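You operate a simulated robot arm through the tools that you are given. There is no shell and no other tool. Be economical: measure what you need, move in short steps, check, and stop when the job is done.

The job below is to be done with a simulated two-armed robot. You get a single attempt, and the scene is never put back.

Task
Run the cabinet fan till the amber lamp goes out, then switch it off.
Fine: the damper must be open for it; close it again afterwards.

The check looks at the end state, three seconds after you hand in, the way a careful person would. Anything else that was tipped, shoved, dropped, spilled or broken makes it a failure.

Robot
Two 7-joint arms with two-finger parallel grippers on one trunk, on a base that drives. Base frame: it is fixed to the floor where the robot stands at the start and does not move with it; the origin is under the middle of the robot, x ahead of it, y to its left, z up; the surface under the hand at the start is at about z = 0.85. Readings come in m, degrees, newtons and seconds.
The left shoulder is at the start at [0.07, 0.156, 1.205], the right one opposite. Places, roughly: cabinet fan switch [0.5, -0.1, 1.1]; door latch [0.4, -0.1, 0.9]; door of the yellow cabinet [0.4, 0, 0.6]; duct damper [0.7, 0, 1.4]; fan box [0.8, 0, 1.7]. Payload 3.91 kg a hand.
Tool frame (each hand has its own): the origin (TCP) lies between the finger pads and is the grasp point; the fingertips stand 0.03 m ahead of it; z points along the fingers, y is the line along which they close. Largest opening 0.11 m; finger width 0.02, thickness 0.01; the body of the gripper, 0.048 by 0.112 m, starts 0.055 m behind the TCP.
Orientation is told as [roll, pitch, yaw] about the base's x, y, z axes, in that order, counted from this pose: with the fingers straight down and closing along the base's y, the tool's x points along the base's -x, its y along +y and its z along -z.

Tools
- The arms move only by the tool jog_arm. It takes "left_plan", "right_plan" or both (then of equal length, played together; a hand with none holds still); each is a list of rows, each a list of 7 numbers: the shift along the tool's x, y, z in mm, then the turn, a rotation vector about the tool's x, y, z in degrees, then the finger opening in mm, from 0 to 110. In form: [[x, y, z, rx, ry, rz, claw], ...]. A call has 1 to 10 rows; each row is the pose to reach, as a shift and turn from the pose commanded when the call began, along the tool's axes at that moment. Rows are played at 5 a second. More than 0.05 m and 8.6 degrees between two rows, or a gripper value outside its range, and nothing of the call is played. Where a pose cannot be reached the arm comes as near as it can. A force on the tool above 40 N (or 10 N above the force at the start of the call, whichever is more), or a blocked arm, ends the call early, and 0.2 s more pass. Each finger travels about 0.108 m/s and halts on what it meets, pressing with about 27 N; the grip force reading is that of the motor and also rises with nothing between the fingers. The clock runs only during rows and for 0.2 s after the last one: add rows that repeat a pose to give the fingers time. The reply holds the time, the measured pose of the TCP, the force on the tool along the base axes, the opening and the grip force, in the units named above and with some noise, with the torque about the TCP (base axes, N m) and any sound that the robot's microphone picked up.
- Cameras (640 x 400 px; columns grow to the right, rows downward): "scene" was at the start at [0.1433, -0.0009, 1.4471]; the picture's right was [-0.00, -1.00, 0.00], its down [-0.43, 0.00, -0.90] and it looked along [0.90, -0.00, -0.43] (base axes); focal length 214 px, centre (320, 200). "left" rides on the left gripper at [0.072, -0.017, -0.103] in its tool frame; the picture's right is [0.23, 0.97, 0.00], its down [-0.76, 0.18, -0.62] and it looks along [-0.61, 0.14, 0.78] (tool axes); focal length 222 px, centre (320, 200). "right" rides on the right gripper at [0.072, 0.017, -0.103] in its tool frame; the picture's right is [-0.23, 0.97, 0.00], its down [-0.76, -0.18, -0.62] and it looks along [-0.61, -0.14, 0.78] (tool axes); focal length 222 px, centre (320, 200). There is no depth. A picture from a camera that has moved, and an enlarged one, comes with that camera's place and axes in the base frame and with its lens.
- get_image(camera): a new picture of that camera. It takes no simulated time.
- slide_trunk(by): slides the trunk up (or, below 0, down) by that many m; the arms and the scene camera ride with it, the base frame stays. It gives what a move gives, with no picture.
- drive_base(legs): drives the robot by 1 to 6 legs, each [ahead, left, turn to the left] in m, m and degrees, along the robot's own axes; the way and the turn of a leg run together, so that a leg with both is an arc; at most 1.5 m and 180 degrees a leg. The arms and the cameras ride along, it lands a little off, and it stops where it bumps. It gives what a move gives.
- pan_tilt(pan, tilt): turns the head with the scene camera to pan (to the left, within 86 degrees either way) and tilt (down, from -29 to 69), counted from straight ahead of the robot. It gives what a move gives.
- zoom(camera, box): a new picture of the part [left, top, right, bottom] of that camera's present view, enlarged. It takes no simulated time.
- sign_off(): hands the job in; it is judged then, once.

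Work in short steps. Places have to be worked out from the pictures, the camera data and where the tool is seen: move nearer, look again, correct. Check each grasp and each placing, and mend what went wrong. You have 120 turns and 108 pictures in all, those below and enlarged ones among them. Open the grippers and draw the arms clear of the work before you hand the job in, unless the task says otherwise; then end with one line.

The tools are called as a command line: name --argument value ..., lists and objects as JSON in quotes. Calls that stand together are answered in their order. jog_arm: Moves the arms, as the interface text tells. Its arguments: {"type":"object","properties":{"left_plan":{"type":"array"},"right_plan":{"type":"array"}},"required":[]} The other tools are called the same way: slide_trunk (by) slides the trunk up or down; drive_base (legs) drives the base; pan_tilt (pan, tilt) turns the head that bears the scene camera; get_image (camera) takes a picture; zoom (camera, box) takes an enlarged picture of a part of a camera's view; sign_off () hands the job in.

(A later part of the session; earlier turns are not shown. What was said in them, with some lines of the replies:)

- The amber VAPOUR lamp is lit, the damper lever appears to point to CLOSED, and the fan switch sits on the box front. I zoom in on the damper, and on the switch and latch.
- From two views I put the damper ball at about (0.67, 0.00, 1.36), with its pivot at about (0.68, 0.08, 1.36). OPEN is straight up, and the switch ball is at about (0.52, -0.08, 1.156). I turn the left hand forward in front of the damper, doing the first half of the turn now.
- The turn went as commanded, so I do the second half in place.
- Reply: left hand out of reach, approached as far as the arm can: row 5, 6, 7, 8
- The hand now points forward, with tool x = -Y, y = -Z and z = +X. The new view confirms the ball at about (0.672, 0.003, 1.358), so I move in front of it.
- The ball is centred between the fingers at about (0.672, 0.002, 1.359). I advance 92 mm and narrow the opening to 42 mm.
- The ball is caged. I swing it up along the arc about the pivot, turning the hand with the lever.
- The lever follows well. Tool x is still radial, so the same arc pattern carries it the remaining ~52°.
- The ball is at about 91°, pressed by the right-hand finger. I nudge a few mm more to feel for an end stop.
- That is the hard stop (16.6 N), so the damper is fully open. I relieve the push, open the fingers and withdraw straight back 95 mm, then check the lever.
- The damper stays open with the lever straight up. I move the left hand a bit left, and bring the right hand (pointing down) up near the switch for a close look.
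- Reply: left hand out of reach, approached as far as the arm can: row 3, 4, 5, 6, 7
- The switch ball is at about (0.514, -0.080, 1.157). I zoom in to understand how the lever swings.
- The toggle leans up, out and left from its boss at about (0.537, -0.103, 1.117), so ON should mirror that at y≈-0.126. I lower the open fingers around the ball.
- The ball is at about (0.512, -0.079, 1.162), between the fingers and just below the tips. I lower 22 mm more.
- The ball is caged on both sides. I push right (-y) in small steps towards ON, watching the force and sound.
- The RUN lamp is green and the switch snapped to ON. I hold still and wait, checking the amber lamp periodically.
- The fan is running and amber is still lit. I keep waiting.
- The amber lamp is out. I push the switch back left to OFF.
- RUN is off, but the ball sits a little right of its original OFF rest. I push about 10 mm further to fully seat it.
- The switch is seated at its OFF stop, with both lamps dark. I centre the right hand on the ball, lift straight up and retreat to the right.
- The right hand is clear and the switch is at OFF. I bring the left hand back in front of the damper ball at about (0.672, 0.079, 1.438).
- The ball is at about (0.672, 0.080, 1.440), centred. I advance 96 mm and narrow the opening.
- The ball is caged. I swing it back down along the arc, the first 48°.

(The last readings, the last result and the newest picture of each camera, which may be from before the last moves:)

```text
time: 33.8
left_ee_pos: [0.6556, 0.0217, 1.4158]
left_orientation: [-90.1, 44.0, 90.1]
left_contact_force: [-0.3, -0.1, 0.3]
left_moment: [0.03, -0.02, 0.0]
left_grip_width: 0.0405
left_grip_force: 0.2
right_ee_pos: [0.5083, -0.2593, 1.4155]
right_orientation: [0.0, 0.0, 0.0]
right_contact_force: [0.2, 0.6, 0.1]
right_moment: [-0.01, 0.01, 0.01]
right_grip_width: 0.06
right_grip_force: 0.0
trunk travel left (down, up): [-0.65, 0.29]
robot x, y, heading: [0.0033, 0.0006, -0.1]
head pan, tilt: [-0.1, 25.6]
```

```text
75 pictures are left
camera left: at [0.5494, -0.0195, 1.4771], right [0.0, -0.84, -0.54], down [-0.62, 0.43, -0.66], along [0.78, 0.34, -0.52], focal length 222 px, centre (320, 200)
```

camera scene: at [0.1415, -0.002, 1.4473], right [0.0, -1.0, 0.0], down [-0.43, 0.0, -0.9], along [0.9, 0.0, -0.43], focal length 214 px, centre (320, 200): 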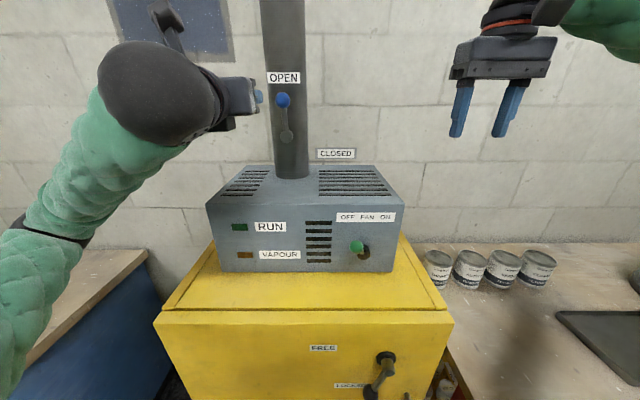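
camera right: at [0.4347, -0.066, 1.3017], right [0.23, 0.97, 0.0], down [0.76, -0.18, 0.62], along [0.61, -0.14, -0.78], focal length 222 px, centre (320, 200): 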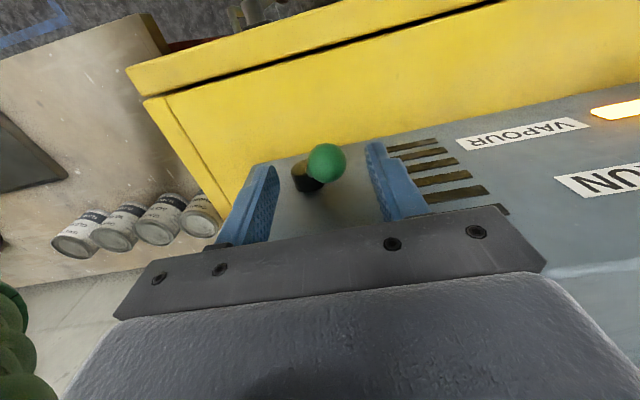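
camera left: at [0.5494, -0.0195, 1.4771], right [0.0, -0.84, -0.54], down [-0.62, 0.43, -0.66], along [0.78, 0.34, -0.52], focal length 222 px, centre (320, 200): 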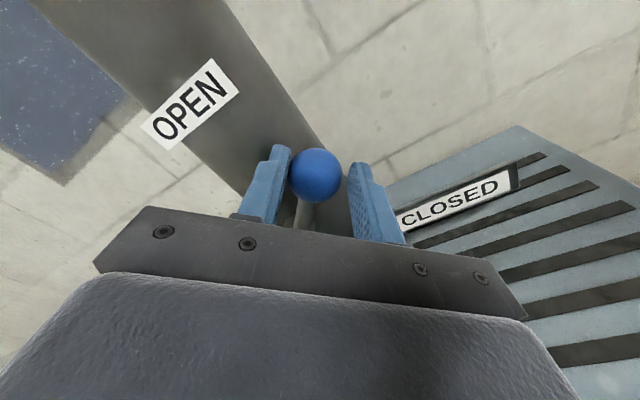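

The lever is following. I continue the remaining ~48°, slightly past level, to reach the closed stop.

jog_arm --left_plan '[[-0.8, 10.9, 0, 0, 0, 8, 40], [-3, 21.5, 0, 0, 0, 16, 40], [-6.7, 31.7, 0, 0, 0, 24, 40], [-11.9, 41.3, 0, 0, 0, 32, 40], [-18.2, 50.1, 0, 0, 0, 40, 40], [-22.3, 54.5, 0, 0, 0, 44.5, 40], [-25.8, 58, 0, 0, 0, 48, 40], [-25.8, 58, 0, 0, 0, 48, 40]]'

get_image --camera "left"

```text
time: 35.6
left_ee_pos: [0.6552, 0.0012, 1.3558]
left_orientation: [-90.0, -4.2, 90.0]
left_contact_force: [1.2, 0.3, 7.4]
left_moment: [-0.04, -0.08, -0.04]
left_grip_width: 0.043
left_grip_force: 3.5
right_ee_pos: [0.5075, -0.2585, 1.4159]
right_orientation: [-0.1, 0.0, -0.1]
right_contact_force: [-0.9, -0.4, -0.1]
right_moment: [0.01, 0.0, -0.03]
right_grip_width: 0.0599
right_grip_force: 0.0
trunk travel left (down, up): [-0.65, 0.29]
robot x, y, heading: [0.0024, 0.0025, 0.1]
head pan, tilt: [-0.1, 25.6]
```

```text
74 pictures are left
camera left: at [0.5491, -0.0734, 1.3661], right [0.0, -0.16, -0.99], down [-0.62, 0.77, -0.12], along [0.78, 0.62, -0.1], focal length 222 px, centre (320, 200)
```

left: 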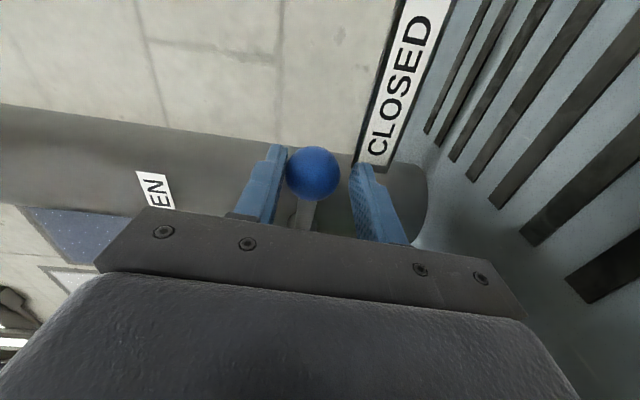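

The 7.4 N upward force shows it is against the closed stop. I relieve, open the fingers and withdraw straight back.

jog_arm --left_plan '[[0, -2, 0, 0, 0, -2, 50], [0, -2, 0, 0, 0, -4, 64], [0, -2, 0, 0, 0, -4, 64], [0, -2, -25, 0, 0, -4, 64], [0, -2, -50, 0, 0, -4, 64], [0, -2, -75, 0, 0, -4, 64], [0, -2, -100, 0, 0, -4, 64], [-20, -25, -100, 0, 0, -4, 64], [-50, -50, -100, 0, 0, -4, 64], [-80, -75, -90, 0, 0, -4, 64]]'

get_image --camera "scene"

zoom --camera "scene" --box '[240, 50, 400, 150]'

zoom --camera "scene" --box '[200, 190, 440, 340]'

```text
time: 37.8
left_ee_pos: [0.5635, 0.0757, 1.4348]
left_orientation: [-90.0, 0.0, 89.9]
left_contact_force: [0.4, 0.0, 0.6]
left_moment: [-0.03, -0.02, -0.01]
left_grip_width: 0.064
left_grip_force: 0.1
right_ee_pos: [0.5067, -0.258, 1.4167]
right_orientation: [0.1, 0.0, -0.2]
right_contact_force: [-0.8, 0.5, 0.2]
right_moment: [-0.01, -0.01, -0.02]
right_grip_width: 0.06
right_grip_force: 0.0
trunk travel left (down, up): [-0.65, 0.29]
robot x, y, heading: [-0.0013, 0.0053, 0.2]
head pan, tilt: [-0.1, 25.6]
```

```text
73 pictures are left
camera scene: at [0.1426, 0.0, 1.4472], right [0.0, -1.0, 0.0], down [-0.43, 0.0, -0.9], along [0.9, 0.0, -0.43], focal length 214 px, centre (320, 200)
```

scene: 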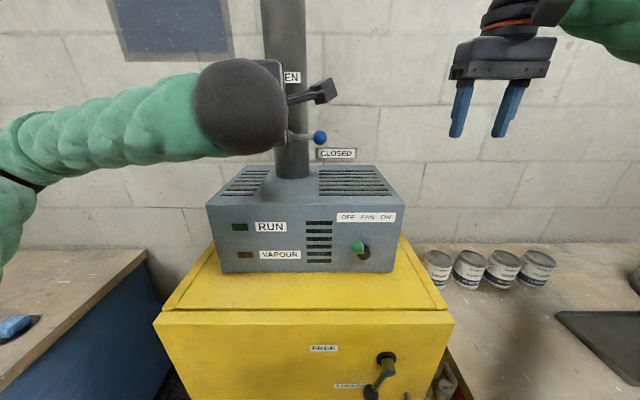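

```text
4.00 times, centred on (320, 100) of scene
camera zoom: at [0.1426, 0.0, 1.4472], right [0.0, -1.0, 0.0], down [-0.43, 0.0, -0.9], along [0.9, 0.0, -0.43], focal length 858 px, centre (320, 600)
```

zoom: 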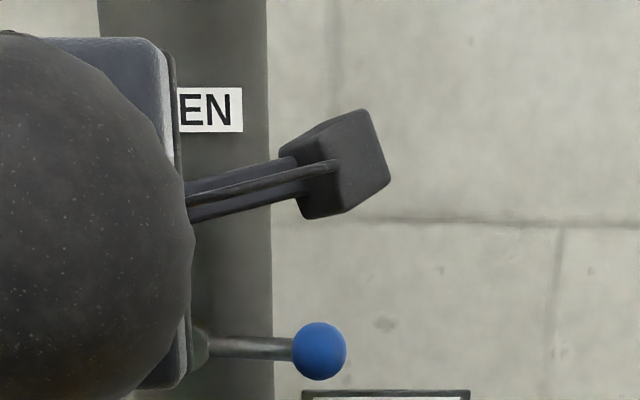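

```text
2.67 times, centred on (320, 265) of scene
camera zoom: at [0.1426, 0.0, 1.4472], right [0.0, -1.0, 0.0], down [-0.43, 0.0, -0.9], along [0.9, 0.0, -0.43], focal length 572 px, centre (320, 27)
```

zoom: 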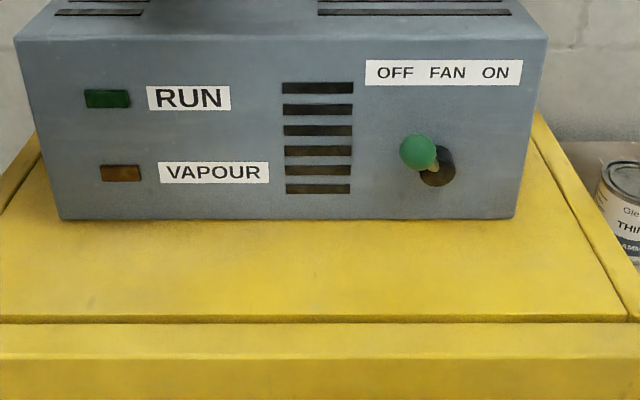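

The damper lever and switch match their starting places, and both lamps are dark. I draw both arms clear and open the grippers.

jog_arm --left_plan '[[-25, -20, 0, 0, 0, 0, 80], [-50, -40, 0, 0, 0, 0, 110], [-75, -60, 0, 0, 0, 0, 110], [-100, -80, 0, 0, 0, 0, 110], [-130, -90, 0, 0, 0, 0, 110], [-130, -90, 0, 0, 0, 0, 110]]' --right_plan '[[0, -20, -20, 0, 0, 0, 80], [0, -40, -40, 0, 0, 0, 110], [0, -60, -60, 0, 0, 0, 110], [0, -80, -80, 0, 0, 0, 110], [0, -80, -80, 0, 0, 0, 110], [0, -80, -80, 0, 0, 0, 110]]'

get_image --camera "scene"

```text
time: 39.2
left_ee_pos: [0.5667, 0.2056, 1.5253]
left_orientation: [-90.0, 0.0, 90.0]
left_contact_force: [0.6, -0.1, -0.3]
left_moment: [0.01, -0.02, -0.01]
left_grip_width: 0.11
left_grip_force: 0.1
right_ee_pos: [0.5069, -0.3395, 1.496]
right_orientation: [0.1, 0.0, -0.1]
right_contact_force: [-0.3, -1.5, -0.1]
right_moment: [0.01, -0.02, -0.02]
right_grip_width: 0.11
right_grip_force: 0.2
trunk travel left (down, up): [-0.65, 0.29]
robot x, y, heading: [0.0024, -0.0015, 0.1]
head pan, tilt: [-0.1, 25.6]
```

```text
70 pictures are left
camera scene: at [0.1432, -0.0024, 1.4471], right [0.0, -1.0, 0.0], down [-0.43, 0.0, -0.9], along [0.9, 0.0, -0.43], focal length 214 px, centre (320, 200)
```

scene: 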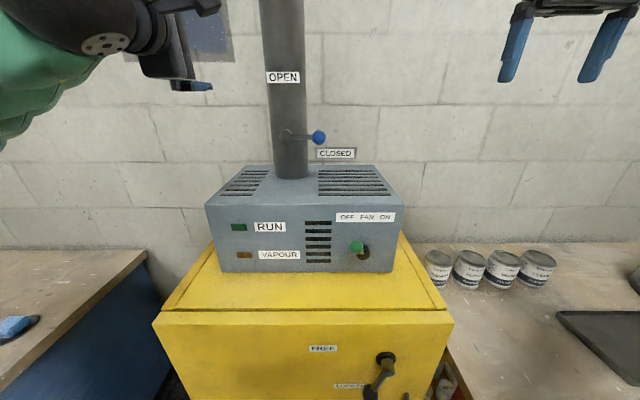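

The fan is off, the amber lamp is out, the damper is closed, and both arms are clear with nothing else disturbed. I hand in.

sign_off

```text
The job is handed in.
```

I opened the damper, ran the fan until the amber lamp went out, switched it off and closed the damper again; both arms are clear and I saw nothing else disturbed.
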